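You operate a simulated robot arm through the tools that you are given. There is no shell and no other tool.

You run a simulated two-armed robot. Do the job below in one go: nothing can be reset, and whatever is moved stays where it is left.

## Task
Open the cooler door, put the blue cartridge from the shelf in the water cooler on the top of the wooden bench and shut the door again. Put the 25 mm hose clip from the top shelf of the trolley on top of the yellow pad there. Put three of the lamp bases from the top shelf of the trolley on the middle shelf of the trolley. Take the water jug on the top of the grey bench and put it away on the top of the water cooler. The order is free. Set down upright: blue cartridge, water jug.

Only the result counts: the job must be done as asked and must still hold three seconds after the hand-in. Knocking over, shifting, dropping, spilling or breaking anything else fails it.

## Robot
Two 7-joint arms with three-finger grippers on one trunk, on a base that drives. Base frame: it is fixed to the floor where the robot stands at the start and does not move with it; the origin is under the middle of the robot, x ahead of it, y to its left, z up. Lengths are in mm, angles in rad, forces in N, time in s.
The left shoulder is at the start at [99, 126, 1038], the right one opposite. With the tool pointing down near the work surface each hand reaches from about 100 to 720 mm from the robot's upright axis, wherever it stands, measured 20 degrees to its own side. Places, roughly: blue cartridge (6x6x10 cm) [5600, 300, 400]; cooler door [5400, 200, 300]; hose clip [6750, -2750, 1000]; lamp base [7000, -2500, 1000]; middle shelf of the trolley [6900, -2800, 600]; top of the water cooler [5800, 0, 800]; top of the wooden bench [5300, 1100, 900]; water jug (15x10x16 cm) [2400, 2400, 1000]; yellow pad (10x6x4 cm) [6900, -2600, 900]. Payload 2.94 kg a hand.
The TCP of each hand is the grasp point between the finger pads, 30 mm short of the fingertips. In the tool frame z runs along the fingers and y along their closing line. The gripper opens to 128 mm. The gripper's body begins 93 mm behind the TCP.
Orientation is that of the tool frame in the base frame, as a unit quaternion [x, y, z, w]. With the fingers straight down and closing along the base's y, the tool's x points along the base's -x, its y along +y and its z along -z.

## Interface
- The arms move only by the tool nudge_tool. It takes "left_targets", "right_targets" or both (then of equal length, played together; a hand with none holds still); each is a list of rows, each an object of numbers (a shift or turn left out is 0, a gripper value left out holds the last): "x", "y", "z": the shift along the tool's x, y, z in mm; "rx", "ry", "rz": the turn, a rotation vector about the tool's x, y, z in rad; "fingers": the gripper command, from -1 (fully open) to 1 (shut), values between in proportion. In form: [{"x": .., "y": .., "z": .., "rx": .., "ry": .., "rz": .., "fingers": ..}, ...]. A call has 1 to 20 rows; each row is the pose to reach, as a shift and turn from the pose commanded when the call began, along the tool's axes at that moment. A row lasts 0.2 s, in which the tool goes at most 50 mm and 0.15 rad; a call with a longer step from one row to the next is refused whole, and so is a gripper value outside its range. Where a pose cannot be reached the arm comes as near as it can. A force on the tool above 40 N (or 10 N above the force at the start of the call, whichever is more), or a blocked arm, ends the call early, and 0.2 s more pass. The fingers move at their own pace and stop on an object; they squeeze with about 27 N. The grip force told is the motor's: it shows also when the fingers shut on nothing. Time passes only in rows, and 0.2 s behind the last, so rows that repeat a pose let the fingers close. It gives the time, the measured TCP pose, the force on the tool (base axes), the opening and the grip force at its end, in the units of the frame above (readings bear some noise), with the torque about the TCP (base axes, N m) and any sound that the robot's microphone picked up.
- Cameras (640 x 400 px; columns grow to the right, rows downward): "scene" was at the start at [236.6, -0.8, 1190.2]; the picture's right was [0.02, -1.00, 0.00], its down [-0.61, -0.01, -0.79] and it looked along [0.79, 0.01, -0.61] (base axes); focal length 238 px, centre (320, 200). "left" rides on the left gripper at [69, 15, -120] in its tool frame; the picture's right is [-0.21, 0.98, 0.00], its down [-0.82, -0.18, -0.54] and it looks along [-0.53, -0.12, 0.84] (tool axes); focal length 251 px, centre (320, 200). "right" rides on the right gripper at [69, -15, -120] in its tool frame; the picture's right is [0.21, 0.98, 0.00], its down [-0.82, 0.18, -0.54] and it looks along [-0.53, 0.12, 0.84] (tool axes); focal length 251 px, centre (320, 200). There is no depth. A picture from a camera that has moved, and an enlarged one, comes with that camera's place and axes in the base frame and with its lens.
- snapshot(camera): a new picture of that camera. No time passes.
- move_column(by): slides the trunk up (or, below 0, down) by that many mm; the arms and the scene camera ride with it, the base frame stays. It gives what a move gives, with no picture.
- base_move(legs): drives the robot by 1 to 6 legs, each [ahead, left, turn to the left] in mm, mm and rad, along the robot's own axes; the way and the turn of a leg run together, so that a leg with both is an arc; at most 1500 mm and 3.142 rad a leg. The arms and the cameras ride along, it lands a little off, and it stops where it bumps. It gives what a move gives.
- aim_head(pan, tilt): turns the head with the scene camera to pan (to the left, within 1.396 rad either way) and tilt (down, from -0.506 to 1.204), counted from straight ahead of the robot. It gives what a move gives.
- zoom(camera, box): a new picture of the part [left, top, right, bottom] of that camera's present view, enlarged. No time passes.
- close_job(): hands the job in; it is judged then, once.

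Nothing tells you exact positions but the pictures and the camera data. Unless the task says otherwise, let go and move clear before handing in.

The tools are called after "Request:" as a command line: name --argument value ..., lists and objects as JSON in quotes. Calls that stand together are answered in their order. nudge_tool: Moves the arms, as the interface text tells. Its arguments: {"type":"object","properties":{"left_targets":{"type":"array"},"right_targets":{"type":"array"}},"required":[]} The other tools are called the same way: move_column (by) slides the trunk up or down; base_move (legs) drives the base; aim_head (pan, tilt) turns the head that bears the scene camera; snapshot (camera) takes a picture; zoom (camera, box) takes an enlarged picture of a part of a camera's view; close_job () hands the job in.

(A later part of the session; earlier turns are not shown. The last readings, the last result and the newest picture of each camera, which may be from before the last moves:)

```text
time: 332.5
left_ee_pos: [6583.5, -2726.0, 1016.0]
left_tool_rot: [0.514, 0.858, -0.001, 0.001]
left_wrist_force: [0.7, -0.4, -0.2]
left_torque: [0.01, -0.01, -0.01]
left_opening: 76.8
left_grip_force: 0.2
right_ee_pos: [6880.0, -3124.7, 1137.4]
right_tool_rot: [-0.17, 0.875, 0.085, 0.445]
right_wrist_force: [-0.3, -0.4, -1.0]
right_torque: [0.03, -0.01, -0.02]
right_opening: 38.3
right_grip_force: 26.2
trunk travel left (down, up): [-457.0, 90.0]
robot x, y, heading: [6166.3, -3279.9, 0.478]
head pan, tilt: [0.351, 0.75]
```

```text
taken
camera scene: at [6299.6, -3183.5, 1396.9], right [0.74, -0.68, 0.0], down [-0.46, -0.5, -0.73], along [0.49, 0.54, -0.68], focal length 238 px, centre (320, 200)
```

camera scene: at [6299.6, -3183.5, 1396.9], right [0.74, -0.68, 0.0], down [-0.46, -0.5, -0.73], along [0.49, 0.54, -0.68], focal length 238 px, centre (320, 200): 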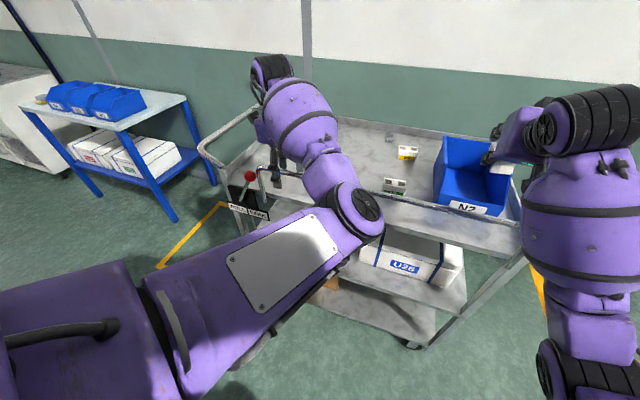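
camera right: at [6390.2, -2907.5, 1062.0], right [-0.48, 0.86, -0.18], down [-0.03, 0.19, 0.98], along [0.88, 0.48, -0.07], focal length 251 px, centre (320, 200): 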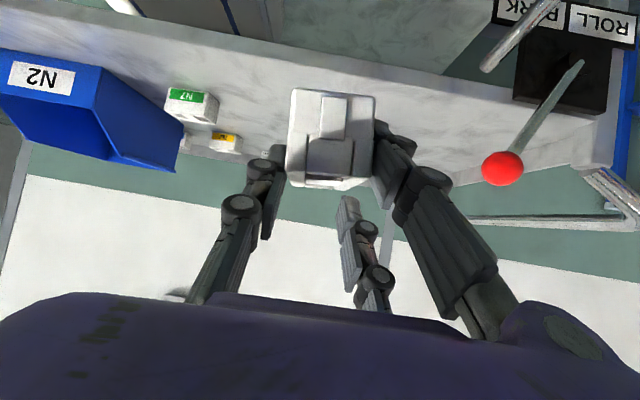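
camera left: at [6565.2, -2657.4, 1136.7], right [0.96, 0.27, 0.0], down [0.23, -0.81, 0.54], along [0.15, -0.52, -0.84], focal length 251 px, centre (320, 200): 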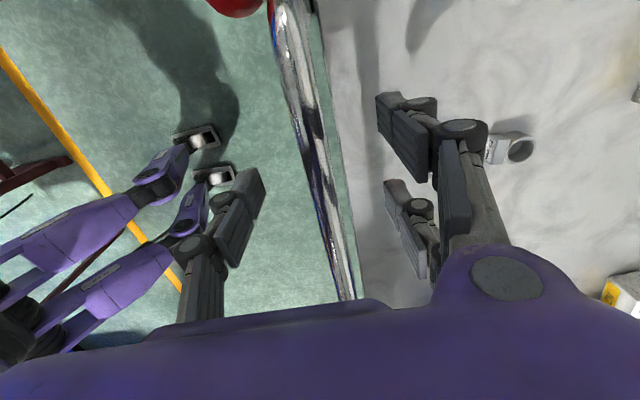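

The handle stays upright again. I lift the left hand clear, back away from the trolley with both hands well above the bar, and check lever and trolley.

Request:
nudge_tool --left_targets '[{"z": -30}, {"z": -65}, {"z": -100}, {"z": -130}, {"z": -130}]'

Request:
base_move --legs '[[-330, 0, 0]]'

Request:
nudge_tool --left_targets '[{"rz": -0.14}, {"rz": -0.28}, {"rz": -0.42}, {"rz": -0.56}, {"rz": -0.7}, {"rz": -0.84}, {"rz": -0.98}, {"rz": -1.12}, {"rz": -1.26}, {"rz": -1.4}, {"rz": -1.54}, {"rz": -1.57}]'

Request:
aim_head --pan 0.2 --tilt 0.55

Request:
snapshot --camera "scene"

```text
time: 333.7
left_ee_pos: [6584.2, -2726.1, 1145.7]
left_tool_rot: [0.514, 0.858, -0.003, 0.0]
left_wrist_force: [0.7, -0.1, 0.3]
left_torque: [-0.04, 0.04, 0.02]
left_opening: 76.7
left_grip_force: 0.0
right_ee_pos: [6880.5, -3124.8, 1136.5]
right_tool_rot: [-0.169, 0.875, 0.084, 0.445]
right_wrist_force: [0.2, -0.2, -1.5]
right_torque: [-0.01, 0.03, 0.03]
right_opening: 38.4
right_grip_force: 27.6
trunk travel left (down, up): [-457.0, 90.0]
robot x, y, heading: [6166.4, -3283.0, 0.477]
head pan, tilt: [0.351, 0.75]
```

```text
time: 335.9
left_ee_pos: [6293.3, -2878.2, 1146.2]
left_tool_rot: [0.516, 0.857, 0.0, 0.0]
left_wrist_force: [-0.7, -0.4, 0.5]
left_torque: [-0.02, 0.0, -0.01]
left_opening: 76.7
left_grip_force: 0.1
right_ee_pos: [6588.9, -3279.8, 1137.8]
right_tool_rot: [-0.17, 0.875, 0.085, 0.445]
right_wrist_force: [0.1, -0.8, 0.1]
right_torque: [-0.03, 0.01, -0.02]
right_opening: 38.2
right_grip_force: 27.3
trunk travel left (down, up): [-457.0, 90.0]
robot x, y, heading: [5871.9, -3433.8, 0.473]
head pan, tilt: [0.351, 0.75]
```

```text
time: 338.5
left_ee_pos: [6292.8, -2878.8, 1145.3]
left_tool_rot: [-0.242, 0.97, -0.001, -0.001]
left_wrist_force: [0.0, -0.3, 0.1]
left_torque: [-0.02, 0.02, 0.0]
left_opening: 76.9
left_grip_force: 0.0
right_ee_pos: [6587.0, -3277.6, 1137.5]
right_tool_rot: [-0.169, 0.875, 0.084, 0.445]
right_wrist_force: [-0.1, 0.3, -1.5]
right_torque: [-0.03, 0.01, 0.0]
right_opening: 38.4
right_grip_force: 27.1
trunk travel left (down, up): [-457.0, 90.0]
robot x, y, heading: [5872.4, -3435.4, 0.472]
head pan, tilt: [0.351, 0.75]
```

```text
time: 339.2
left_ee_pos: [6292.8, -2879.0, 1147.1]
left_tool_rot: [-0.241, 0.971, -0.001, 0.0]
left_wrist_force: [-0.1, -0.3, 0.4]
left_torque: [0.0, 0.0, -0.01]
left_opening: 76.7
left_grip_force: 0.1
right_ee_pos: [6587.2, -3279.3, 1138.4]
right_tool_rot: [-0.17, 0.875, 0.085, 0.445]
right_wrist_force: [-0.1, -0.2, -1.1]
right_torque: [-0.02, 0.02, 0.0]
right_opening: 38.1
right_grip_force: 26.5
trunk travel left (down, up): [-457.0, 90.0]
robot x, y, heading: [5873.7, -3433.3, 0.472]
head pan, tilt: [0.201, 0.55]
```

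```text
taken
camera scene: at [6020.7, -3339.9, 1414.2], right [0.63, -0.78, 0.0], down [-0.41, -0.33, -0.85], along [0.66, 0.53, -0.52], focal length 238 px, centre (320, 200)
```

scene: 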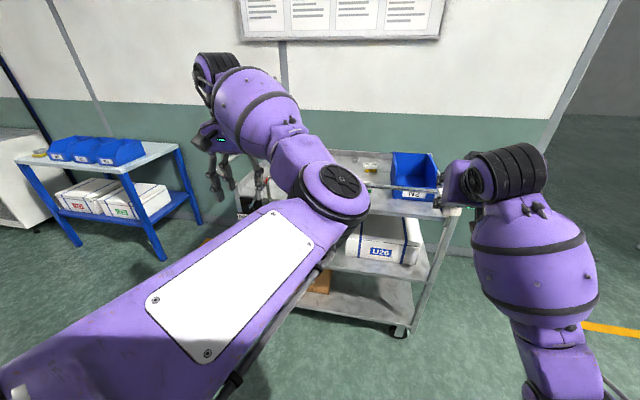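

The handle stays up. Now I move left to line up the right hand (with the lamp base) at w≈5500 and lower the trunk in front of the trolley.

Request:
base_move --legs '[[0, 410, 0]]'

Request:
move_column --by -300

Request:
aim_head --pan -0.2 --tilt 0.6

Request:
snapshot --camera "scene"

Request:
snapshot --camera "right"

```text
time: 343.4
left_ee_pos: [6104.5, -2514.2, 1147.0]
left_tool_rot: [-0.241, 0.97, -0.002, -0.001]
left_wrist_force: [0.3, -0.1, -0.4]
left_torque: [0.02, -0.02, -0.04]
left_opening: 76.9
left_grip_force: 0.1
right_ee_pos: [6400.2, -2914.5, 1138.3]
right_tool_rot: [-0.169, 0.875, 0.085, 0.446]
right_wrist_force: [0.1, 0.4, -1.3]
right_torque: [-0.02, -0.02, 0.02]
right_opening: 38.3
right_grip_force: 27.2
trunk travel left (down, up): [-457.0, 90.0]
robot x, y, heading: [5685.2, -3074.9, 0.477]
head pan, tilt: [0.201, 0.55]
```

```text
time: 346.4
left_ee_pos: [6105.4, -2514.2, 847.4]
left_tool_rot: [-0.241, 0.97, -0.001, -0.001]
left_wrist_force: [0.4, 0.1, 0.0]
left_torque: [-0.01, 0.03, 0.03]
left_opening: 76.6
left_grip_force: 0.0
right_ee_pos: [6400.8, -2914.8, 837.8]
right_tool_rot: [-0.169, 0.875, 0.085, 0.446]
right_wrist_force: [-0.6, -0.5, 0.0]
right_torque: [0.02, -0.02, -0.02]
right_opening: 38.4
right_grip_force: 27.0
trunk travel left (down, up): [-157.0, 390.0]
robot x, y, heading: [5682.9, -3068.3, 0.479]
head pan, tilt: [0.201, 0.55]
```

```text
time: 347.2
left_ee_pos: [6104.2, -2514.4, 848.5]
left_tool_rot: [-0.241, 0.971, -0.001, 0.0]
left_wrist_force: [0.6, 0.9, 0.6]
left_torque: [-0.02, -0.02, -0.03]
left_opening: 76.7
left_grip_force: 0.0
right_ee_pos: [6400.7, -2915.0, 837.4]
right_tool_rot: [-0.169, 0.875, 0.084, 0.445]
right_wrist_force: [-0.2, -0.2, 0.0]
right_torque: [0.03, -0.02, -0.02]
right_opening: 38.0
right_grip_force: 26.9
trunk travel left (down, up): [-157.0, 390.0]
robot x, y, heading: [5682.0, -3068.6, 0.476]
head pan, tilt: [-0.201, 0.6]
```

```text
taken
camera scene: at [5933.5, -2963.7, 1091.9], right [0.27, -0.96, 0.0], down [-0.54, -0.15, -0.83], along [0.79, 0.22, -0.56], focal length 238 px, centre (320, 200)
```

scene: 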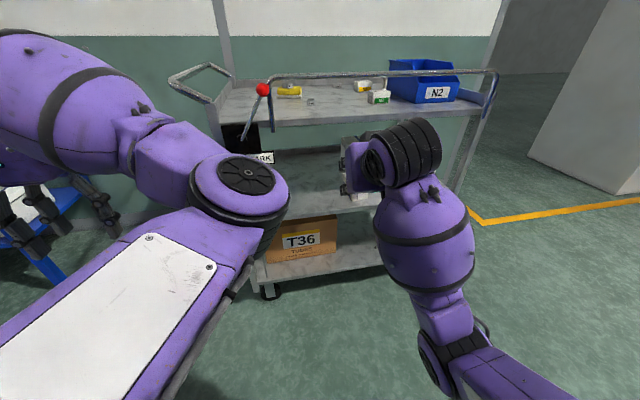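

```text
taken
camera right: at [6278.4, -2979.8, 852.0], right [-0.48, 0.86, -0.18], down [-0.02, 0.19, 0.98], along [0.88, 0.47, -0.07], focal length 251 px, centre (320, 200)
```

right: 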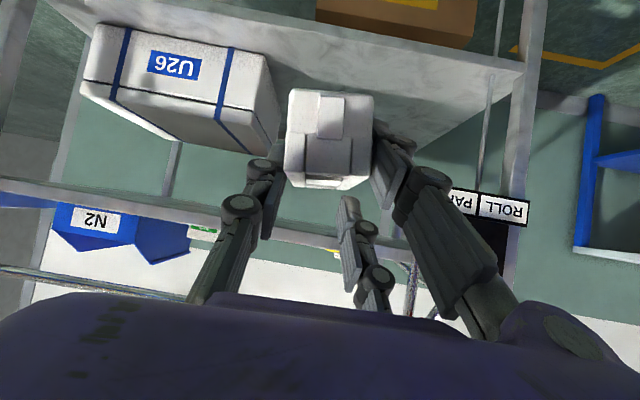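

Request:
zoom --camera "right" --box '[240, 0, 560, 200]'

Request:
zoom --camera "scene" --box '[200, 60, 520, 260]'

```text
2.00 times, centred on (400, 100) of right
camera zoom: at [6278.4, -2979.8, 852.0], right [-0.48, 0.86, -0.18], down [-0.02, 0.19, 0.98], along [0.88, 0.47, -0.07], focal length 503 px, centre (160, 400)
```

zoom: 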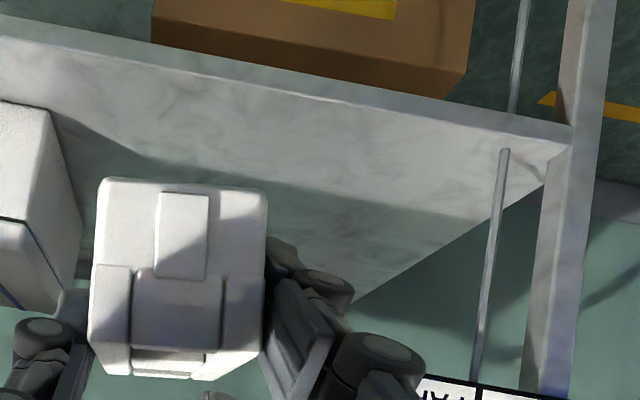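

```text
2.00 times, centred on (360, 160) of scene
camera zoom: at [5933.5, -2963.7, 1091.9], right [0.27, -0.96, 0.0], down [-0.54, -0.15, -0.83], along [0.79, 0.22, -0.56], focal length 475 px, centre (240, 280)
```

zoom: 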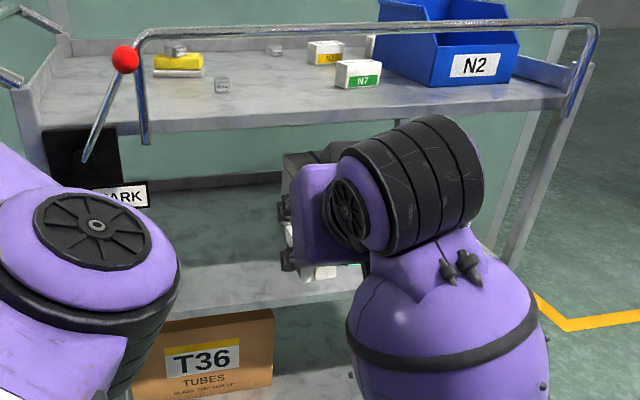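

The middle shelf is at z≈560, its front edge at u≈4625. I lower the right hand in front of the trolley and move the left hand further out of the way.

Request:
nudge_tool --right_targets '[{"x": 36, "z": 26}, {"x": 72, "z": 53}, {"x": 108, "z": 79}, {"x": 143, "z": 104}, {"x": 143, "z": 104}]' --left_targets '[{"x": 10, "y": 25}, {"x": 20, "y": 50}, {"x": 30, "y": 75}, {"x": 40, "y": 100}, {"x": 40, "y": 100}]'

Request:
base_move --legs '[[200, 0, 0]]'

Request:
snapshot --camera "right"

Request:
snapshot --camera "scene"

```text
time: 348.4
left_ee_pos: [6023.9, -2443.2, 846.1]
left_tool_rot: [-0.242, 0.97, -0.001, -0.001]
left_wrist_force: [-0.1, 0.7, 0.4]
left_torque: [-0.01, -0.01, 0.0]
left_opening: 77.0
left_grip_force: 0.0
right_ee_pos: [6400.0, -2914.4, 659.5]
right_tool_rot: [-0.169, 0.875, 0.085, 0.446]
right_wrist_force: [-0.5, -0.1, -0.6]
right_torque: [0.01, 0.01, 0.0]
right_opening: 38.3
right_grip_force: 27.3
trunk travel left (down, up): [-157.0, 390.0]
robot x, y, heading: [5688.2, -3071.1, 0.479]
head pan, tilt: [-0.201, 0.6]
```

```text
time: 350.0
left_ee_pos: [6199.4, -2352.3, 844.8]
left_tool_rot: [-0.243, 0.97, -0.001, -0.001]
left_wrist_force: [0.8, 0.2, 0.0]
left_torque: [-0.04, 0.05, -0.02]
left_opening: 77.1
left_grip_force: 0.0
right_ee_pos: [6578.2, -2820.9, 659.9]
right_tool_rot: [-0.169, 0.875, 0.084, 0.445]
right_wrist_force: [0.7, -0.9, -0.6]
right_torque: [0.0, 0.02, -0.01]
right_opening: 38.3
right_grip_force: 27.2
trunk travel left (down, up): [-157.0, 390.0]
robot x, y, heading: [5859.1, -2975.4, 0.476]
head pan, tilt: [-0.201, 0.6]
```

```text
taken
camera right: at [6456.1, -2887.6, 674.0], right [-0.48, 0.86, -0.18], down [-0.02, 0.19, 0.98], along [0.88, 0.48, -0.07], focal length 251 px, centre (320, 200)
```

right: 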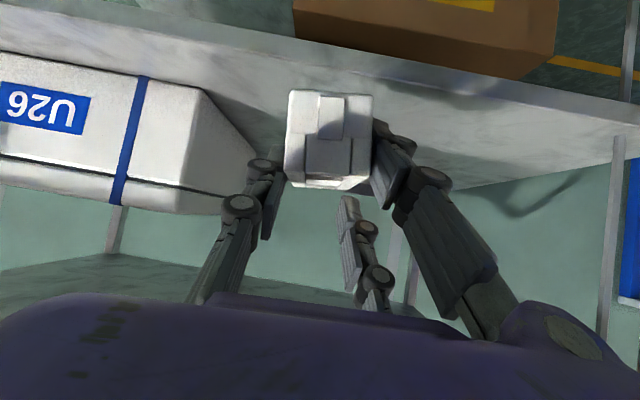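

```text
taken
camera scene: at [6111.3, -2871.5, 1091.7], right [0.27, -0.96, 0.0], down [-0.54, -0.15, -0.82], along [0.79, 0.23, -0.57], focal length 238 px, centre (320, 200)
```

scene: 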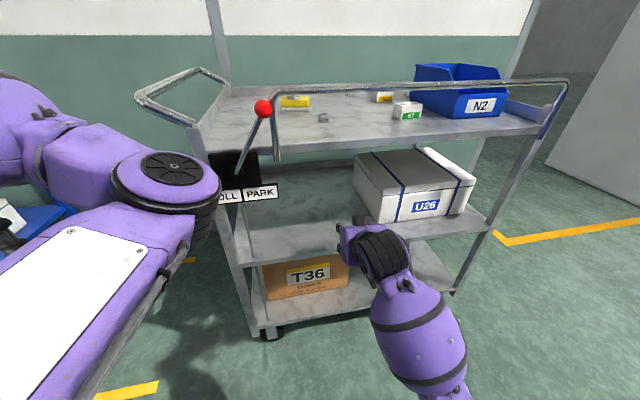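

Clear access. I move 125 mm further in and 30 mm right, then lower the block to the shelf.

Request:
base_move --legs '[[125, -30, 0]]'

Request:
snapshot --camera "scene"

Request:
snapshot --camera "right"

```text
time: 351.3
left_ee_pos: [6323.9, -2321.6, 844.6]
left_tool_rot: [-0.242, 0.97, -0.001, 0.0]
left_wrist_force: [0.5, 0.0, 0.3]
left_torque: [0.0, 0.05, -0.03]
left_opening: 76.9
left_grip_force: 0.0
right_ee_pos: [6703.2, -2791.1, 659.9]
right_tool_rot: [-0.169, 0.875, 0.084, 0.445]
right_wrist_force: [0.7, -0.3, -1.4]
right_torque: [-0.02, 0.0, -0.01]
right_opening: 38.3
right_grip_force: 27.3
trunk travel left (down, up): [-157.0, 390.0]
robot x, y, heading: [5987.2, -2945.1, 0.474]
head pan, tilt: [-0.201, 0.6]
```

```text
taken
camera scene: at [6236.2, -2841.0, 1091.7], right [0.27, -0.96, 0.0], down [-0.54, -0.15, -0.82], along [0.79, 0.22, -0.57], focal length 238 px, centre (320, 200)
```

scene: 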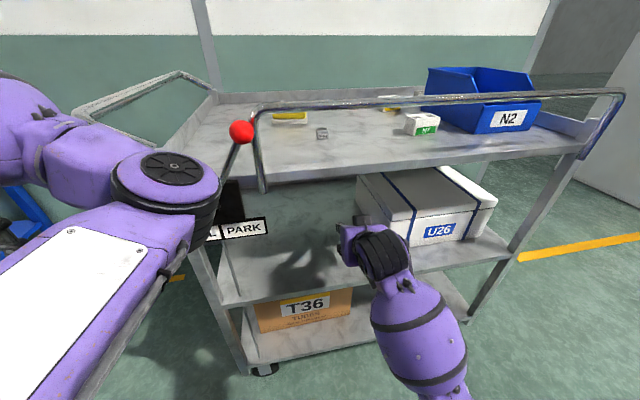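

```text
taken
camera right: at [6580.9, -2857.3, 673.9], right [-0.48, 0.86, -0.18], down [-0.02, 0.19, 0.98], along [0.88, 0.48, -0.07], focal length 251 px, centre (320, 200)
```

right: 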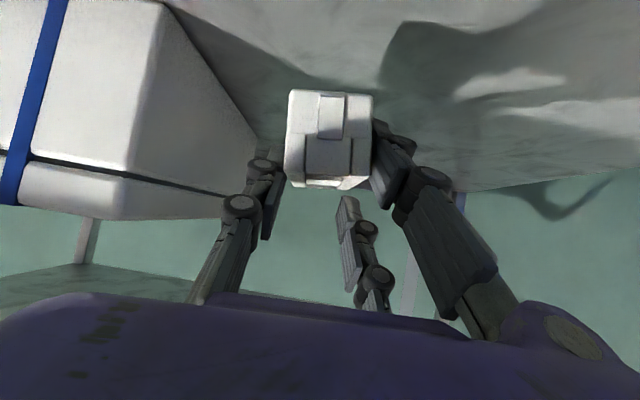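

In place above the shelf. Lowering: 38 mm, then small steps.

Request:
nudge_tool --right_targets '[{"x": 8, "z": 6}, {"x": 16, "z": 12}, {"x": 24, "z": 17.5}, {"x": 30.7, "z": 22.4}, {"x": 30.7, "z": 22.4}]'

Request:
nudge_tool --right_targets '[{"x": 3.2, "z": 2.4}, {"x": 6.4, "z": 4.7}, {"x": 6.4, "z": 4.7}]'

Request:
zoom --camera "right" --box '[220, 40, 460, 240]'

```text
time: 352.5
left_ee_pos: [6324.0, -2321.2, 845.9]
left_tool_rot: [-0.242, 0.97, -0.002, 0.0]
left_wrist_force: [-0.2, -0.3, -0.9]
left_torque: [0.0, 0.03, -0.01]
left_opening: 76.7
left_grip_force: 0.0
right_ee_pos: [6703.8, -2791.5, 622.5]
right_tool_rot: [-0.17, 0.875, 0.085, 0.445]
right_wrist_force: [-0.6, 0.3, -1.0]
right_torque: [-0.01, 0.03, 0.0]
right_opening: 38.2
right_grip_force: 27.1
trunk travel left (down, up): [-157.0, 390.0]
robot x, y, heading: [5986.2, -2947.8, 0.476]
head pan, tilt: [-0.201, 0.6]
```

```text
time: 353.3
left_ee_pos: [6324.3, -2321.2, 845.7]
left_tool_rot: [-0.243, 0.97, -0.002, -0.001]
left_wrist_force: [-0.1, -0.2, 0.8]
left_torque: [0.01, -0.02, 0.0]
left_opening: 76.9
left_grip_force: 0.1
right_ee_pos: [6703.1, -2792.0, 614.4]
right_tool_rot: [-0.17, 0.875, 0.085, 0.446]
right_wrist_force: [-0.2, 0.3, -1.5]
right_torque: [-0.02, 0.03, 0.0]
right_opening: 38.3
right_grip_force: 27.1
trunk travel left (down, up): [-157.0, 390.0]
robot x, y, heading: [5988.0, -2949.1, 0.474]
head pan, tilt: [-0.201, 0.6]
```

```text
2.00 times, centred on (340, 140) of right
camera zoom: at [6580.9, -2857.6, 628.4], right [-0.48, 0.86, -0.18], down [-0.03, 0.19, 0.98], along [0.88, 0.48, -0.07], focal length 503 px, centre (280, 320)
```

zoom: 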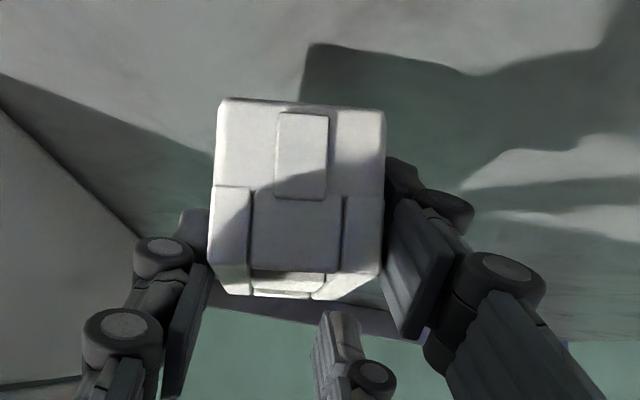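

Request:
nudge_tool --right_targets '[{"x": 2.4, "z": 1.8}, {"x": 4.8, "z": 3.5}, {"x": 6.4, "z": 4.7}, {"x": 6.4, "z": 4.7}]'

Request:
nudge_tool --right_targets '[{"x": 2.4, "z": 1.8}, {"x": 4.8, "z": 3.5}, {"x": 4.8, "z": 3.5}]'

```text
time: 354.3
left_ee_pos: [6323.7, -2322.1, 845.2]
left_tool_rot: [-0.242, 0.97, -0.002, 0.0]
left_wrist_force: [0.2, -0.8, -0.3]
left_torque: [0.02, -0.03, 0.01]
left_opening: 76.9
left_grip_force: 0.2
right_ee_pos: [6702.9, -2790.8, 606.1]
right_tool_rot: [-0.169, 0.875, 0.084, 0.446]
right_wrist_force: [0.0, 0.3, -1.3]
right_torque: [0.0, 0.04, 0.01]
right_opening: 38.5
right_grip_force: 26.4
trunk travel left (down, up): [-157.0, 390.0]
robot x, y, heading: [5983.4, -2947.4, 0.477]
head pan, tilt: [-0.201, 0.6]
```

```text
time: 355.1
left_ee_pos: [6323.2, -2320.3, 845.8]
left_tool_rot: [-0.242, 0.97, -0.002, -0.001]
left_wrist_force: [-0.3, -1.1, 0.4]
left_torque: [-0.01, 0.02, 0.0]
left_opening: 77.0
left_grip_force: 0.0
right_ee_pos: [6702.4, -2790.7, 599.7]
right_tool_rot: [-0.17, 0.875, 0.085, 0.445]
right_wrist_force: [0.1, 0.9, -1.2]
right_torque: [-0.01, 0.01, 0.0]
right_opening: 38.3
right_grip_force: 27.2
trunk travel left (down, up): [-157.0, 390.0]
robot x, y, heading: [5985.3, -2947.4, 0.473]
head pan, tilt: [-0.201, 0.6]
```

Request:
nudge_tool --right_targets '[{"x": 2.4, "z": 1.8}, {"x": 4.8, "z": 3.5}, {"x": 6.4, "z": 4.7}, {"x": 6.4, "z": 4.7}]'

Request:
zoom --camera "right" --box '[220, 40, 460, 240]'

Request:
zoom --camera "scene" --box '[280, 180, 440, 280]'

```text
time: 356.1
left_ee_pos: [6321.9, -2322.2, 847.7]
left_tool_rot: [-0.242, 0.97, 0.0, 0.0]
left_wrist_force: [-0.5, 0.0, -0.1]
left_torque: [0.01, -0.01, 0.04]
left_opening: 76.7
left_grip_force: 0.0
right_ee_pos: [6702.3, -2790.3, 597.9]
right_tool_rot: [-0.169, 0.872, 0.085, 0.451]
right_wrist_force: [1.4, -2.7, 25.6]
right_torque: [0.49, 0.08, 0.05]
right_opening: 38.2
right_grip_force: 27.0
trunk travel left (down, up): [-157.0, 390.0]
robot x, y, heading: [5991.0, -2946.6, 0.475]
head pan, tilt: [-0.201, 0.6]
```

```text
2.00 times, centred on (340, 140) of right
camera zoom: at [6580.6, -2857.6, 610.2], right [-0.48, 0.86, -0.18], down [-0.03, 0.18, 0.98], along [0.88, 0.48, -0.06], focal length 503 px, centre (280, 320)
```

zoom: 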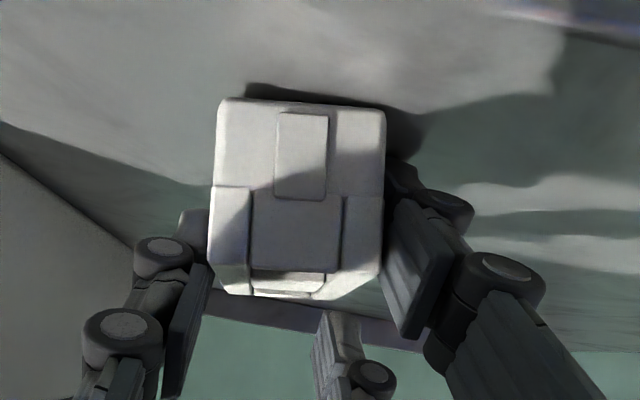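

```text
4.00 times, centred on (360, 230) of scene
camera zoom: at [6233.4, -2842.0, 1092.7], right [0.27, -0.96, 0.0], down [-0.54, -0.15, -0.83], along [0.8, 0.23, -0.56], focal length 950 px, centre (160, 80)
```

zoom: 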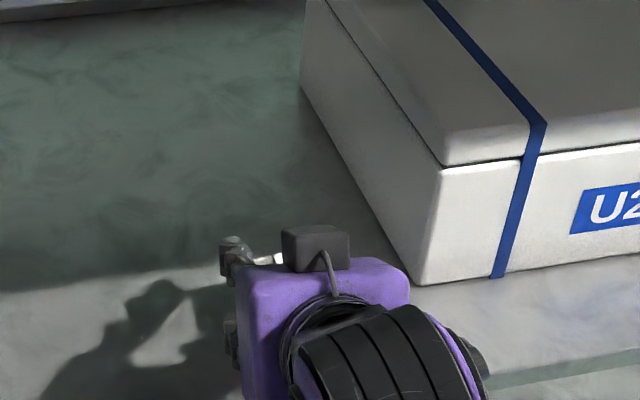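

Touchdown. I relieve the pressure, open, and back the hand straight out.

Request:
nudge_tool --right_targets '[{"x": -2.4, "z": -1.8}, {"x": -3.2, "z": -2.4}, {"x": -3.2, "z": -2.4}]'

Request:
nudge_tool --right_targets '[{"fingers": 0.35}, {"fingers": 0.25}, {"fingers": 0.15}, {"fingers": 0.0}, {"fingers": 0.0}]'

Request:
snapshot --camera "right"

```text
time: 356.9
left_ee_pos: [6323.2, -2322.5, 845.7]
left_tool_rot: [-0.242, 0.97, 0.0, 0.0]
left_wrist_force: [-0.8, 0.1, -0.6]
left_torque: [-0.02, 0.04, -0.03]
left_opening: 76.9
left_grip_force: 0.1
right_ee_pos: [6703.0, -2791.7, 596.9]
right_tool_rot: [-0.168, 0.875, 0.084, 0.447]
right_wrist_force: [6.7, 1.4, 17.0]
right_torque: [0.47, -0.39, -0.19]
right_opening: 38.3
right_grip_force: 27.3
trunk travel left (down, up): [-157.0, 390.0]
robot x, y, heading: [5990.8, -2947.7, 0.479]
head pan, tilt: [-0.201, 0.6]
```

```text
time: 358.1
left_ee_pos: [6324.3, -2320.0, 844.8]
left_tool_rot: [-0.242, 0.97, -0.001, 0.0]
left_wrist_force: [0.0, 0.7, -0.4]
left_torque: [-0.02, 0.0, 0.0]
left_opening: 76.8
left_grip_force: 0.1
right_ee_pos: [6701.2, -2792.0, 594.4]
right_tool_rot: [-0.171, 0.876, 0.085, 0.444]
right_wrist_force: [2.0, 0.4, 4.9]
right_torque: [0.13, -0.04, -0.07]
right_opening: 66.3
right_grip_force: 0.0
trunk travel left (down, up): [-157.0, 390.0]
robot x, y, heading: [5990.3, -2947.8, 0.477]
head pan, tilt: [-0.201, 0.6]
```

```text
taken
camera right: at [6579.9, -2857.9, 609.7], right [-0.48, 0.86, -0.18], down [-0.02, 0.19, 0.98], along [0.88, 0.48, -0.07], focal length 251 px, centre (320, 200)
```

right: 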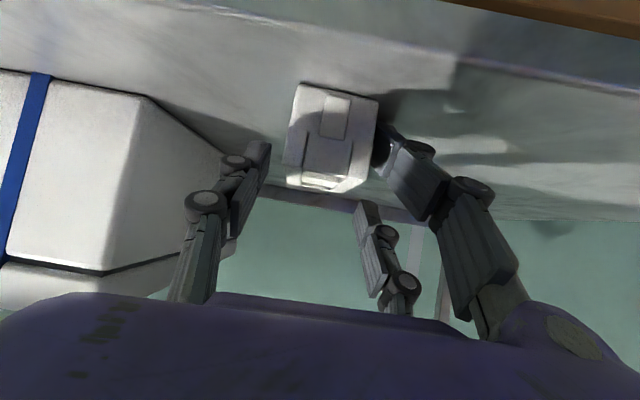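

Request:
nudge_tool --right_targets '[{"fingers": -0.2}, {"fingers": -0.25, "y": 3}, {"x": 3, "y": 3, "z": -10}, {"x": 14, "y": 3, "z": -26}, {"x": 32, "y": 3, "z": -51}, {"x": 55, "y": 3, "z": -83}, {"x": 78, "y": 3, "z": -115}, {"x": 84, "y": 3, "z": -123}]'

Request:
snapshot --camera "right"

Request:
zoom --camera "scene" --box '[200, 80, 520, 280]'

```text
time: 359.9
left_ee_pos: [6323.1, -2321.3, 845.8]
left_tool_rot: [-0.242, 0.97, -0.002, -0.002]
left_wrist_force: [0.3, 0.1, -0.3]
left_torque: [-0.01, 0.02, -0.01]
left_opening: 76.6
left_grip_force: 0.0
right_ee_pos: [6563.1, -2844.2, 601.1]
right_tool_rot: [-0.17, 0.875, 0.084, 0.446]
right_wrist_force: [-0.3, -0.2, -0.6]
right_torque: [-0.01, -0.02, -0.03]
right_opening: 80.1
right_grip_force: 0.0
trunk travel left (down, up): [-157.0, 390.0]
robot x, y, heading: [5986.2, -2946.8, 0.47]
head pan, tilt: [-0.201, 0.6]
```

```text
taken
camera right: at [6441.7, -2910.5, 615.7], right [-0.48, 0.86, -0.18], down [-0.03, 0.19, 0.98], along [0.88, 0.48, -0.07], focal length 251 px, centre (320, 200)
```

right: 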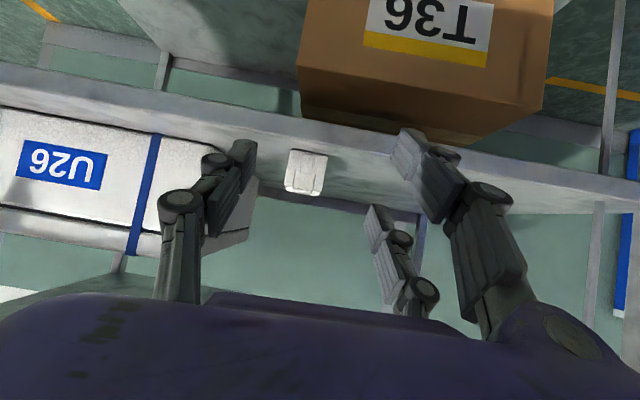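

```text
2.00 times, centred on (360, 180) of scene
camera zoom: at [6235.5, -2841.2, 1091.9], right [0.27, -0.96, 0.0], down [-0.54, -0.15, -0.83], along [0.79, 0.22, -0.56], focal length 475 px, centre (240, 240)
```

zoom: 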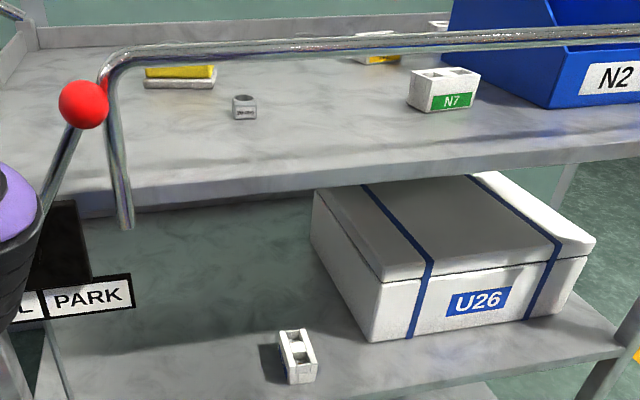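

The first lamp base stands on the middle shelf. Next N2: I back off, raise the trunk and lift the right hand well above the upright handle (z>1140).

Request:
base_move --legs '[[-300, 0, 0]]'

Request:
move_column --by 300

Request:
nudge_tool --right_targets '[{"x": -36, "z": -27}, {"x": -73, "z": -53}, {"x": -109, "z": -79}, {"x": -145, "z": -106}, {"x": -182, "z": -132}, {"x": -218, "z": -159}, {"x": -218, "z": -159}]'

Request:
snapshot --camera "scene"

```text
time: 361.9
left_ee_pos: [6055.9, -2460.0, 846.9]
left_tool_rot: [-0.241, 0.97, -0.001, 0.0]
left_wrist_force: [0.2, -0.6, 0.0]
left_torque: [0.01, -0.02, -0.01]
left_opening: 76.7
left_grip_force: 0.0
right_ee_pos: [6296.1, -2982.1, 601.2]
right_tool_rot: [-0.169, 0.875, 0.085, 0.446]
right_wrist_force: [0.1, -0.3, -0.2]
right_torque: [0.03, 0.02, 0.0]
right_opening: 80.0
right_grip_force: 0.0
trunk travel left (down, up): [-157.0, 390.0]
robot x, y, heading: [5722.8, -3087.2, 0.48]
head pan, tilt: [-0.201, 0.6]
```

```text
time: 364.9
left_ee_pos: [6056.4, -2459.3, 1145.5]
left_tool_rot: [-0.242, 0.97, -0.002, -0.002]
left_wrist_force: [-1.3, 0.4, -0.2]
left_torque: [0.01, -0.02, 0.0]
left_opening: 76.8
left_grip_force: 0.1
right_ee_pos: [6296.3, -2983.2, 900.5]
right_tool_rot: [-0.169, 0.875, 0.084, 0.446]
right_wrist_force: [-0.2, -0.6, 0.3]
right_torque: [0.01, -0.03, 0.02]
right_opening: 80.0
right_grip_force: 0.0
trunk travel left (down, up): [-457.0, 90.0]
robot x, y, heading: [5718.4, -3084.9, 0.474]
head pan, tilt: [-0.201, 0.6]
```

```text
time: 366.6
left_ee_pos: [6058.6, -2461.6, 1145.8]
left_tool_rot: [-0.242, 0.97, 0.0, 0.0]
left_wrist_force: [-0.6, -0.4, 0.1]
left_torque: [0.05, 0.02, 0.02]
left_opening: 76.7
left_grip_force: 0.1
right_ee_pos: [6297.1, -2983.8, 1169.9]
right_tool_rot: [-0.169, 0.875, 0.084, 0.445]
right_wrist_force: [0.0, -0.9, 0.1]
right_torque: [0.04, 0.01, 0.06]
right_opening: 80.1
right_grip_force: 0.1
trunk travel left (down, up): [-457.0, 90.0]
robot x, y, heading: [5722.3, -3086.7, 0.482]
head pan, tilt: [-0.201, 0.6]
```

```text
taken
camera scene: at [5883.9, -3025.3, 1409.6], right [0.27, -0.96, 0.0], down [-0.54, -0.15, -0.82], along [0.79, 0.23, -0.57], focal length 238 px, centre (320, 200)
```

scene: 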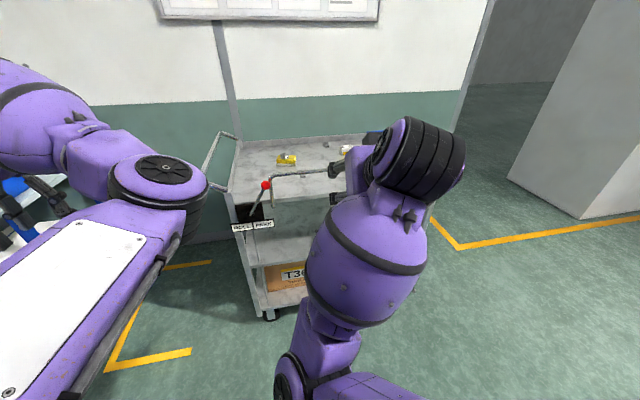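

Before reaching in again I bring the right arm back to its elbow-out, tool-down posture, so that neither elbow nor forearm passes low over the handle.

Request:
nudge_tool --right_targets '[{"x": 7, "y": -9, "z": -9, "ry": 0.135}, {"x": 13, "y": -17, "z": -18, "ry": 0.27}, {"x": 20, "y": -26, "z": -28, "ry": 0.405}, {"x": 27, "y": -34, "z": -37, "ry": 0.54}, {"x": 34, "y": -43, "z": -46, "ry": 0.675}, {"x": 40, "y": -51, "z": -55, "ry": 0.81}, {"x": 47, "y": -60, "z": -65, "ry": 0.94}, {"x": 47, "y": -60, "z": -65, "ry": 0.94}]'

Request:
aim_head --pan -0.5 --tilt 0.7

Request:
snapshot --camera "scene"

```text
time: 368.0
left_ee_pos: [6056.0, -2456.3, 1156.3]
left_tool_rot: [-0.244, 0.97, 0.002, 0.011]
left_wrist_force: [-0.1, -0.4, 0.5]
left_torque: [-0.01, 0.0, -0.04]
left_opening: 76.5
left_grip_force: 0.0
right_ee_pos: [6245.3, -3086.8, 1107.7]
right_tool_rot: [-0.165, 0.986, -0.02, -0.004]
right_wrist_force: [-0.7, -0.7, 0.9]
right_torque: [0.0, 0.01, -0.02]
right_opening: 79.9
right_grip_force: 0.1
right hand out of reach, approached as far as the arm can: row 1, 2, 3, 4, 5
trunk travel left (down, up): [-457.0, 90.0]
robot x, y, heading: [5720.5, -3084.4, 0.481]
head pan, tilt: [-0.201, 0.6]
stopped in row 7 (right hand): the arm was blocked; the commanded pose is now the measured one
```

```text
time: 368.8
left_ee_pos: [6055.7, -2456.9, 1156.6]
left_tool_rot: [-0.245, 0.969, 0.002, 0.01]
left_wrist_force: [-0.3, 0.4, -0.7]
left_torque: [-0.01, 0.0, 0.02]
left_opening: 76.7
left_grip_force: 0.0
right_ee_pos: [6245.2, -3085.7, 1107.6]
right_tool_rot: [-0.166, 0.986, -0.021, -0.004]
right_wrist_force: [0.4, 0.5, 0.4]
right_torque: [0.05, -0.01, 0.0]
right_opening: 79.9
right_grip_force: 0.0
trunk travel left (down, up): [-457.0, 90.0]
robot x, y, heading: [5719.9, -3088.3, 0.479]
head pan, tilt: [-0.499, 0.7]
```

```text
taken
camera scene: at [5882.6, -3049.3, 1401.1], right [-0.02, -1.0, 0.0], down [-0.64, 0.01, -0.77], along [0.76, -0.02, -0.64], focal length 238 px, centre (320, 200)
```

scene: 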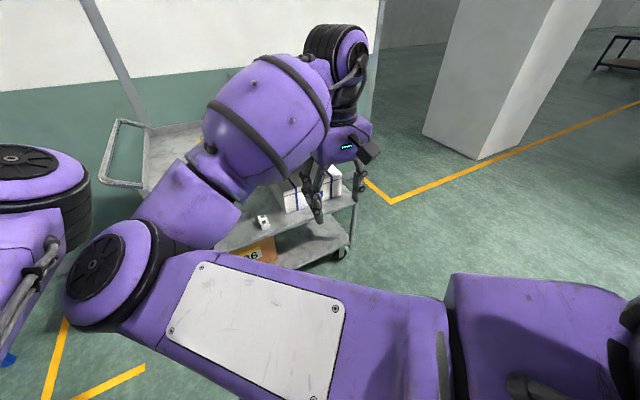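

Both elbows have swung inward and nearly touch. I lower both hands toward the starting-like posture (well in front of the trolley) so the elbows turn out again.

Request:
nudge_tool --right_targets '[{"z": 45}, {"z": 90}, {"z": 135}, {"z": 180}, {"z": 225}, {"z": 270}, {"z": 315}, {"z": 360}, {"z": 390}]'

Request:
snapshot --camera "scene"

```text
time: 370.8
left_ee_pos: [6057.2, -2457.4, 1156.4]
left_tool_rot: [-0.245, 0.969, 0.001, 0.01]
left_wrist_force: [0.5, -0.2, 0.4]
left_torque: [0.01, 0.03, 0.02]
left_opening: 76.8
left_grip_force: 0.0
right_ee_pos: [6243.4, -3102.5, 717.3]
right_tool_rot: [-0.168, 0.986, -0.019, -0.004]
right_wrist_force: [-0.1, -0.3, 0.2]
right_torque: [0.01, 0.02, 0.0]
right_opening: 79.8
right_grip_force: 0.1
right hand out of reach, approached as far as the arm can: row 1, 2, 3, 4, 5
trunk travel left (down, up): [-457.0, 90.0]
robot x, y, heading: [5718.8, -3081.7, 0.479]
head pan, tilt: [-0.499, 0.7]
```

```text
taken
camera scene: at [5883.1, -3049.8, 1401.1], right [-0.02, -1.0, 0.0], down [-0.64, 0.01, -0.76], along [0.76, -0.02, -0.64], focal length 238 px, centre (320, 200)
```

scene: 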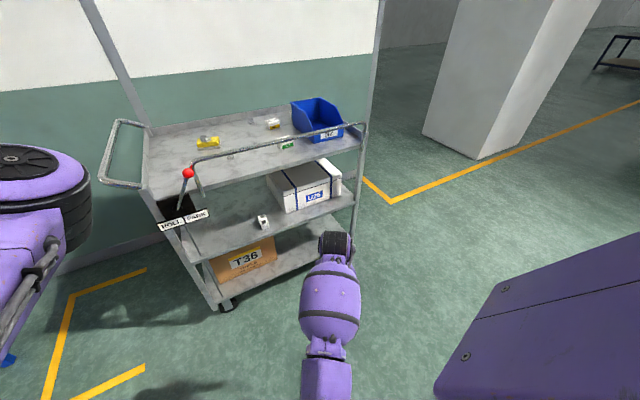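

The trolley looks right (handle up, clip on pad, first base on the middle shelf). I yaw the right hand left, so the elbow stays out, and raise it again.

Request:
nudge_tool --right_targets '[{"rz": -0.13, "y": -10}, {"rz": -0.26, "y": -20}, {"rz": -0.38, "y": -30}, {"rz": -0.38, "y": -30, "z": -45}, {"rz": -0.38, "y": -30, "z": -90}, {"rz": -0.38, "y": -30, "z": -135}, {"rz": -0.38, "y": -30, "z": -180}, {"rz": -0.38, "y": -30, "z": -225}]'

Request:
snapshot --camera "scene"

```text
time: 372.6
left_ee_pos: [6057.3, -2455.9, 1155.8]
left_tool_rot: [-0.244, 0.97, 0.0, 0.009]
left_wrist_force: [0.3, 0.5, -0.1]
left_torque: [-0.02, -0.02, 0.0]
left_opening: 76.8
left_grip_force: 0.0
right_ee_pos: [6254.9, -3122.0, 945.0]
right_tool_rot: [-0.35, 0.937, -0.019, -0.008]
right_wrist_force: [0.3, 0.0, 0.2]
right_torque: [0.0, 0.0, -0.01]
right_opening: 80.1
right_grip_force: 0.1
trunk travel left (down, up): [-457.0, 90.0]
robot x, y, heading: [5721.2, -3084.8, 0.477]
head pan, tilt: [-0.499, 0.7]
```

```text
taken
camera scene: at [5882.6, -3052.9, 1402.3], right [-0.07, -1.0, 0.0], down [-0.63, 0.04, -0.77], along [0.77, -0.06, -0.63], focal length 238 px, centre (320, 200)
```

scene: 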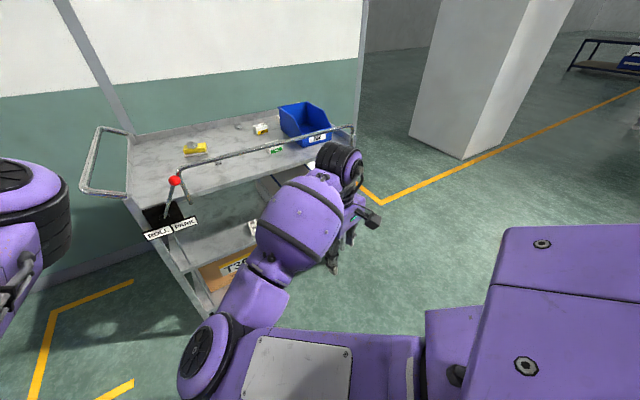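

The elbow still turns inward. I'll go down again, swing the hand far out to the right, raise it there and bring it back in.

Request:
nudge_tool --right_targets '[{"z": 45}, {"z": 90}, {"z": 135}, {"z": 180}, {"z": 220}, {"z": 220, "y": -45}, {"z": 220, "y": -90}, {"z": 220, "y": -135}, {"z": 220, "y": -180}, {"z": 220, "y": -220}]'

Request:
nudge_tool --right_targets '[{"z": -45}, {"z": -90}, {"z": -135}, {"z": -180}, {"z": -225}, {"z": -270}, {"z": -315}, {"z": -360}, {"z": -400}]'

Request:
snapshot --camera "scene"

```text
time: 374.8
left_ee_pos: [6057.4, -2456.6, 1157.3]
left_tool_rot: [-0.244, 0.97, 0.001, 0.01]
left_wrist_force: [0.5, 0.1, -0.2]
left_torque: [-0.01, 0.01, -0.02]
left_opening: 76.7
left_grip_force: 0.1
right_ee_pos: [6399.7, -3295.9, 730.0]
right_tool_rot: [-0.349, 0.937, -0.018, -0.007]
right_wrist_force: [0.4, -0.4, -0.3]
right_torque: [-0.03, 0.01, -0.02]
right_opening: 80.0
right_grip_force: 0.0
trunk travel left (down, up): [-457.0, 90.0]
robot x, y, heading: [5718.9, -3085.7, 0.483]
head pan, tilt: [-0.499, 0.7]
```

```text
time: 376.8
left_ee_pos: [6056.2, -2457.0, 1156.4]
left_tool_rot: [-0.244, 0.97, 0.0, 0.01]
left_wrist_force: [-0.7, -0.3, 0.8]
left_torque: [0.01, -0.05, 0.01]
left_opening: 76.7
left_grip_force: 0.0
right_ee_pos: [6397.7, -3279.8, 1131.6]
right_tool_rot: [-0.348, 0.937, -0.019, -0.008]
right_wrist_force: [-0.9, 0.1, -0.1]
right_torque: [-0.01, -0.02, -0.04]
right_opening: 80.0
right_grip_force: 0.0
trunk travel left (down, up): [-457.0, 90.0]
robot x, y, heading: [5720.1, -3085.1, 0.478]
head pan, tilt: [-0.499, 0.7]
```

```text
taken
camera scene: at [5881.8, -3048.9, 1401.2], right [-0.02, -1.0, 0.0], down [-0.64, 0.01, -0.77], along [0.77, -0.02, -0.64], focal length 238 px, centre (320, 200)
```

scene: 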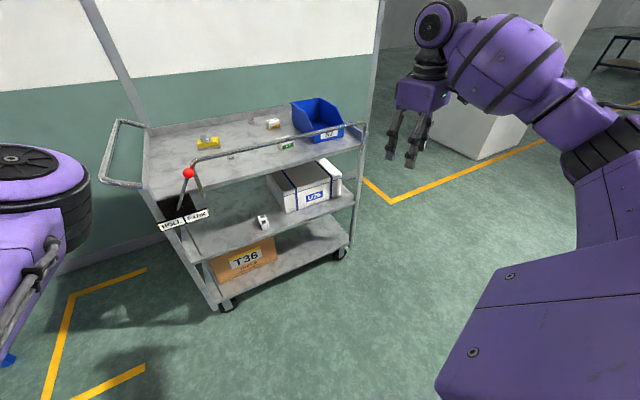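

The right elbow is out now. I do the same with the left arm so it no longer sticks into the middle.

Request:
nudge_tool --left_targets '[{"z": 45}, {"z": 90}, {"z": 135}, {"z": 180}, {"z": 225}, {"z": 270}, {"z": 315}, {"z": 360}, {"z": 400}, {"z": 430}, {"z": 430, "y": 45}, {"z": 430, "y": 90}, {"z": 430, "y": 130}]'

Request:
nudge_tool --left_targets '[{"z": -45}, {"z": -90}, {"z": -135}, {"z": -180}, {"z": -225}, {"z": -270}, {"z": -315}, {"z": -360}, {"z": -400}]'

Request:
aim_head --pan 0 --tilt 0.6

Request:
snapshot --camera "scene"

```text
time: 379.6
left_ee_pos: [6003.2, -2339.2, 724.8]
left_tool_rot: [-0.244, 0.97, -0.001, 0.009]
left_wrist_force: [-0.3, -0.5, -0.4]
left_torque: [0.02, 0.03, -0.01]
left_opening: 77.0
left_grip_force: 0.1
right_ee_pos: [6398.4, -3280.6, 1130.5]
right_tool_rot: [-0.349, 0.937, -0.019, -0.006]
right_wrist_force: [-1.1, -0.2, 1.0]
right_torque: [-0.03, -0.03, 0.02]
right_opening: 80.0
right_grip_force: 0.0
trunk travel left (down, up): [-457.0, 90.0]
robot x, y, heading: [5717.0, -3084.8, 0.479]
head pan, tilt: [-0.499, 0.7]
```

```text
time: 381.6
left_ee_pos: [5994.5, -2344.3, 1126.5]
left_tool_rot: [-0.244, 0.97, 0.0, 0.01]
left_wrist_force: [0.4, -1.2, -0.1]
left_torque: [0.03, -0.04, 0.03]
left_opening: 76.9
left_grip_force: 0.0
right_ee_pos: [6399.2, -3281.2, 1130.3]
right_tool_rot: [-0.349, 0.937, -0.018, -0.007]
right_wrist_force: [-0.1, -0.2, -0.1]
right_torque: [0.02, -0.02, -0.05]
right_opening: 79.8
right_grip_force: 0.2
trunk travel left (down, up): [-457.0, 90.0]
robot x, y, heading: [5721.3, -3086.3, 0.475]
head pan, tilt: [-0.499, 0.7]
```

```text
time: 382.5
left_ee_pos: [5995.8, -2343.4, 1126.6]
left_tool_rot: [-0.244, 0.97, 0.0, 0.009]
left_wrist_force: [-0.1, 0.6, -0.1]
left_torque: [0.0, -0.01, 0.0]
left_opening: 76.4
left_grip_force: 0.0
right_ee_pos: [6399.9, -3281.5, 1129.7]
right_tool_rot: [-0.349, 0.937, -0.019, -0.007]
right_wrist_force: [-0.1, -0.5, 0.2]
right_torque: [-0.03, 0.0, -0.02]
right_opening: 79.9
right_grip_force: 0.1
trunk travel left (down, up): [-457.0, 90.0]
robot x, y, heading: [5720.3, -3087.7, 0.474]
head pan, tilt: [0.0, 0.6]
```

```text
taken
camera scene: at [5876.3, -3007.1, 1409.7], right [0.46, -0.89, 0.0], down [-0.5, -0.26, -0.82], along [0.73, 0.38, -0.57], focal length 238 px, centre (320, 200)
```

scene: 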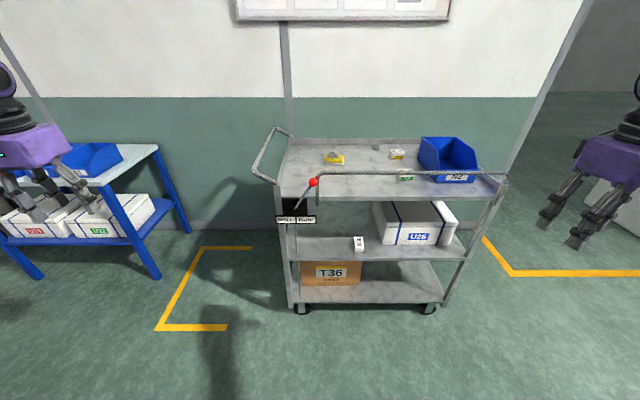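

Both elbows are out and the view is clear. I zoom in on the top shelf to locate N2 and N7 and check everything.

Request:
zoom --camera "scene" --box '[240, 120, 520, 295]'

Request:
zoom --camera "scene" --box '[300, 130, 500, 230]'

```text
2.29 times, centred on (380, 208) of scene
camera zoom: at [5876.3, -3007.1, 1409.7], right [0.46, -0.89, 0.0], down [-0.5, -0.26, -0.82], along [0.73, 0.38, -0.57], focal length 543 px, centre (183, 183)
```

zoom: 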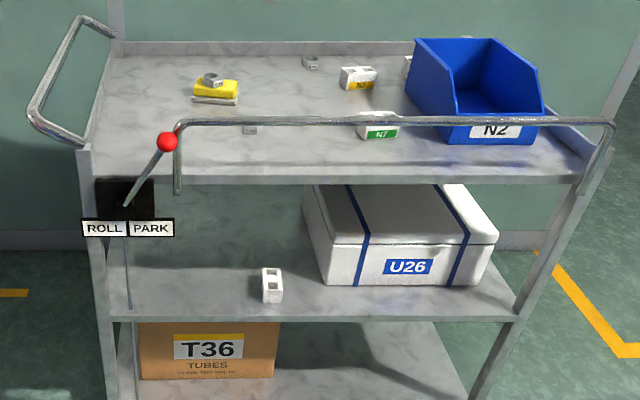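

```text
3.20 times, centred on (400, 180) of scene
camera zoom: at [5876.3, -3007.1, 1409.7], right [0.46, -0.89, 0.0], down [-0.5, -0.26, -0.82], along [0.73, 0.38, -0.57], focal length 760 px, centre (64, 264)
```

zoom: 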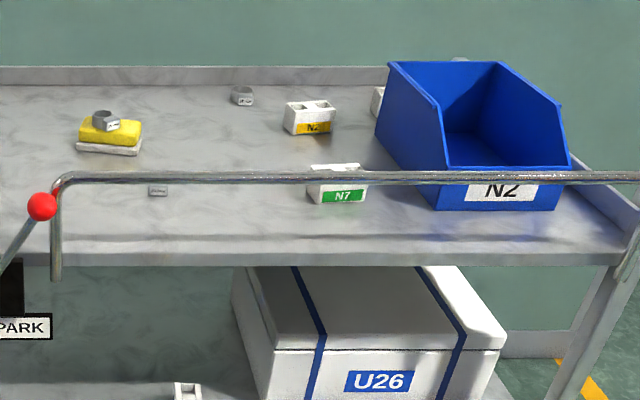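

Positions: N2 centre ≈ (u 5001, w 5730), N7 ≈ (4785, 5714), handle top z≈1010. I bring the right hand in with the elbow out, then pitch it.

Request:
nudge_tool --right_targets '[{"y": 45, "z": -5, "rz": 0.05}, {"y": 90, "z": -10, "rz": 0.1}, {"y": 135, "z": -15, "rz": 0.14}, {"y": 180, "z": -20, "rz": 0.14}, {"y": 220, "z": -20, "rz": 0.14}, {"y": 220, "z": -20, "rz": 0.14}]'

Request:
nudge_tool --right_targets '[{"x": -10, "ry": -0.13}, {"x": -20, "ry": -0.26}, {"x": -30, "ry": -0.39}, {"x": -40, "ry": -0.52}, {"x": -50, "ry": -0.65}, {"x": -60, "ry": -0.78}, {"x": -70, "ry": -0.9}, {"x": -70, "ry": -0.9}]'

Request:
snapshot --camera "scene"

```text
time: 383.9
left_ee_pos: [5996.7, -2344.3, 1125.6]
left_tool_rot: [-0.245, 0.97, 0.001, 0.009]
left_wrist_force: [0.9, 0.1, -0.5]
left_torque: [0.01, 0.04, 0.02]
left_opening: 76.7
left_grip_force: 0.0
right_ee_pos: [6253.1, -3112.8, 1143.5]
right_tool_rot: [-0.282, 0.959, -0.018, -0.006]
right_wrist_force: [0.4, 0.0, -0.3]
right_torque: [0.0, 0.0, 0.01]
right_opening: 79.7
right_grip_force: 0.1
trunk travel left (down, up): [-457.0, 90.0]
robot x, y, heading: [5720.1, -3083.5, 0.477]
head pan, tilt: [0.0, 0.6]
```

```text
time: 385.7
left_ee_pos: [5994.2, -2343.3, 1125.9]
left_tool_rot: [-0.245, 0.97, 0.001, 0.01]
left_wrist_force: [-0.2, 0.2, -0.9]
left_torque: [-0.01, -0.03, 0.02]
left_opening: 76.7
left_grip_force: 0.0
right_ee_pos: [6312.3, -3074.5, 1142.7]
right_tool_rot: [-0.263, 0.866, 0.106, 0.413]
right_wrist_force: [0.0, 0.0, 0.2]
right_torque: [0.0, 0.0, 0.0]
right_opening: 80.0
right_grip_force: 0.0
trunk travel left (down, up): [-457.0, 90.0]
robot x, y, heading: [5719.9, -3086.5, 0.477]
head pan, tilt: [0.0, 0.6]
```

```text
taken
camera scene: at [5876.1, -3006.7, 1409.8], right [0.46, -0.89, 0.0], down [-0.5, -0.26, -0.83], along [0.73, 0.38, -0.56], focal length 238 px, centre (320, 200)
```

scene: 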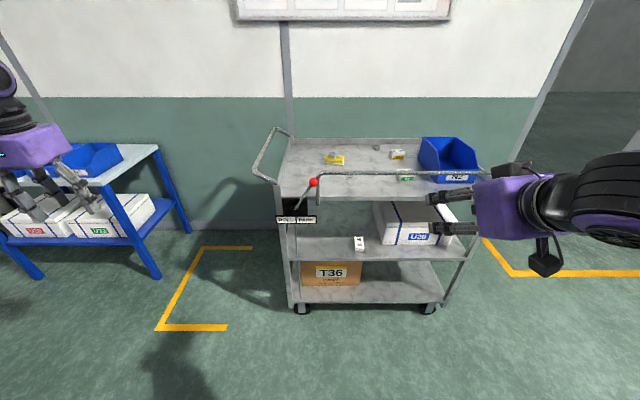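

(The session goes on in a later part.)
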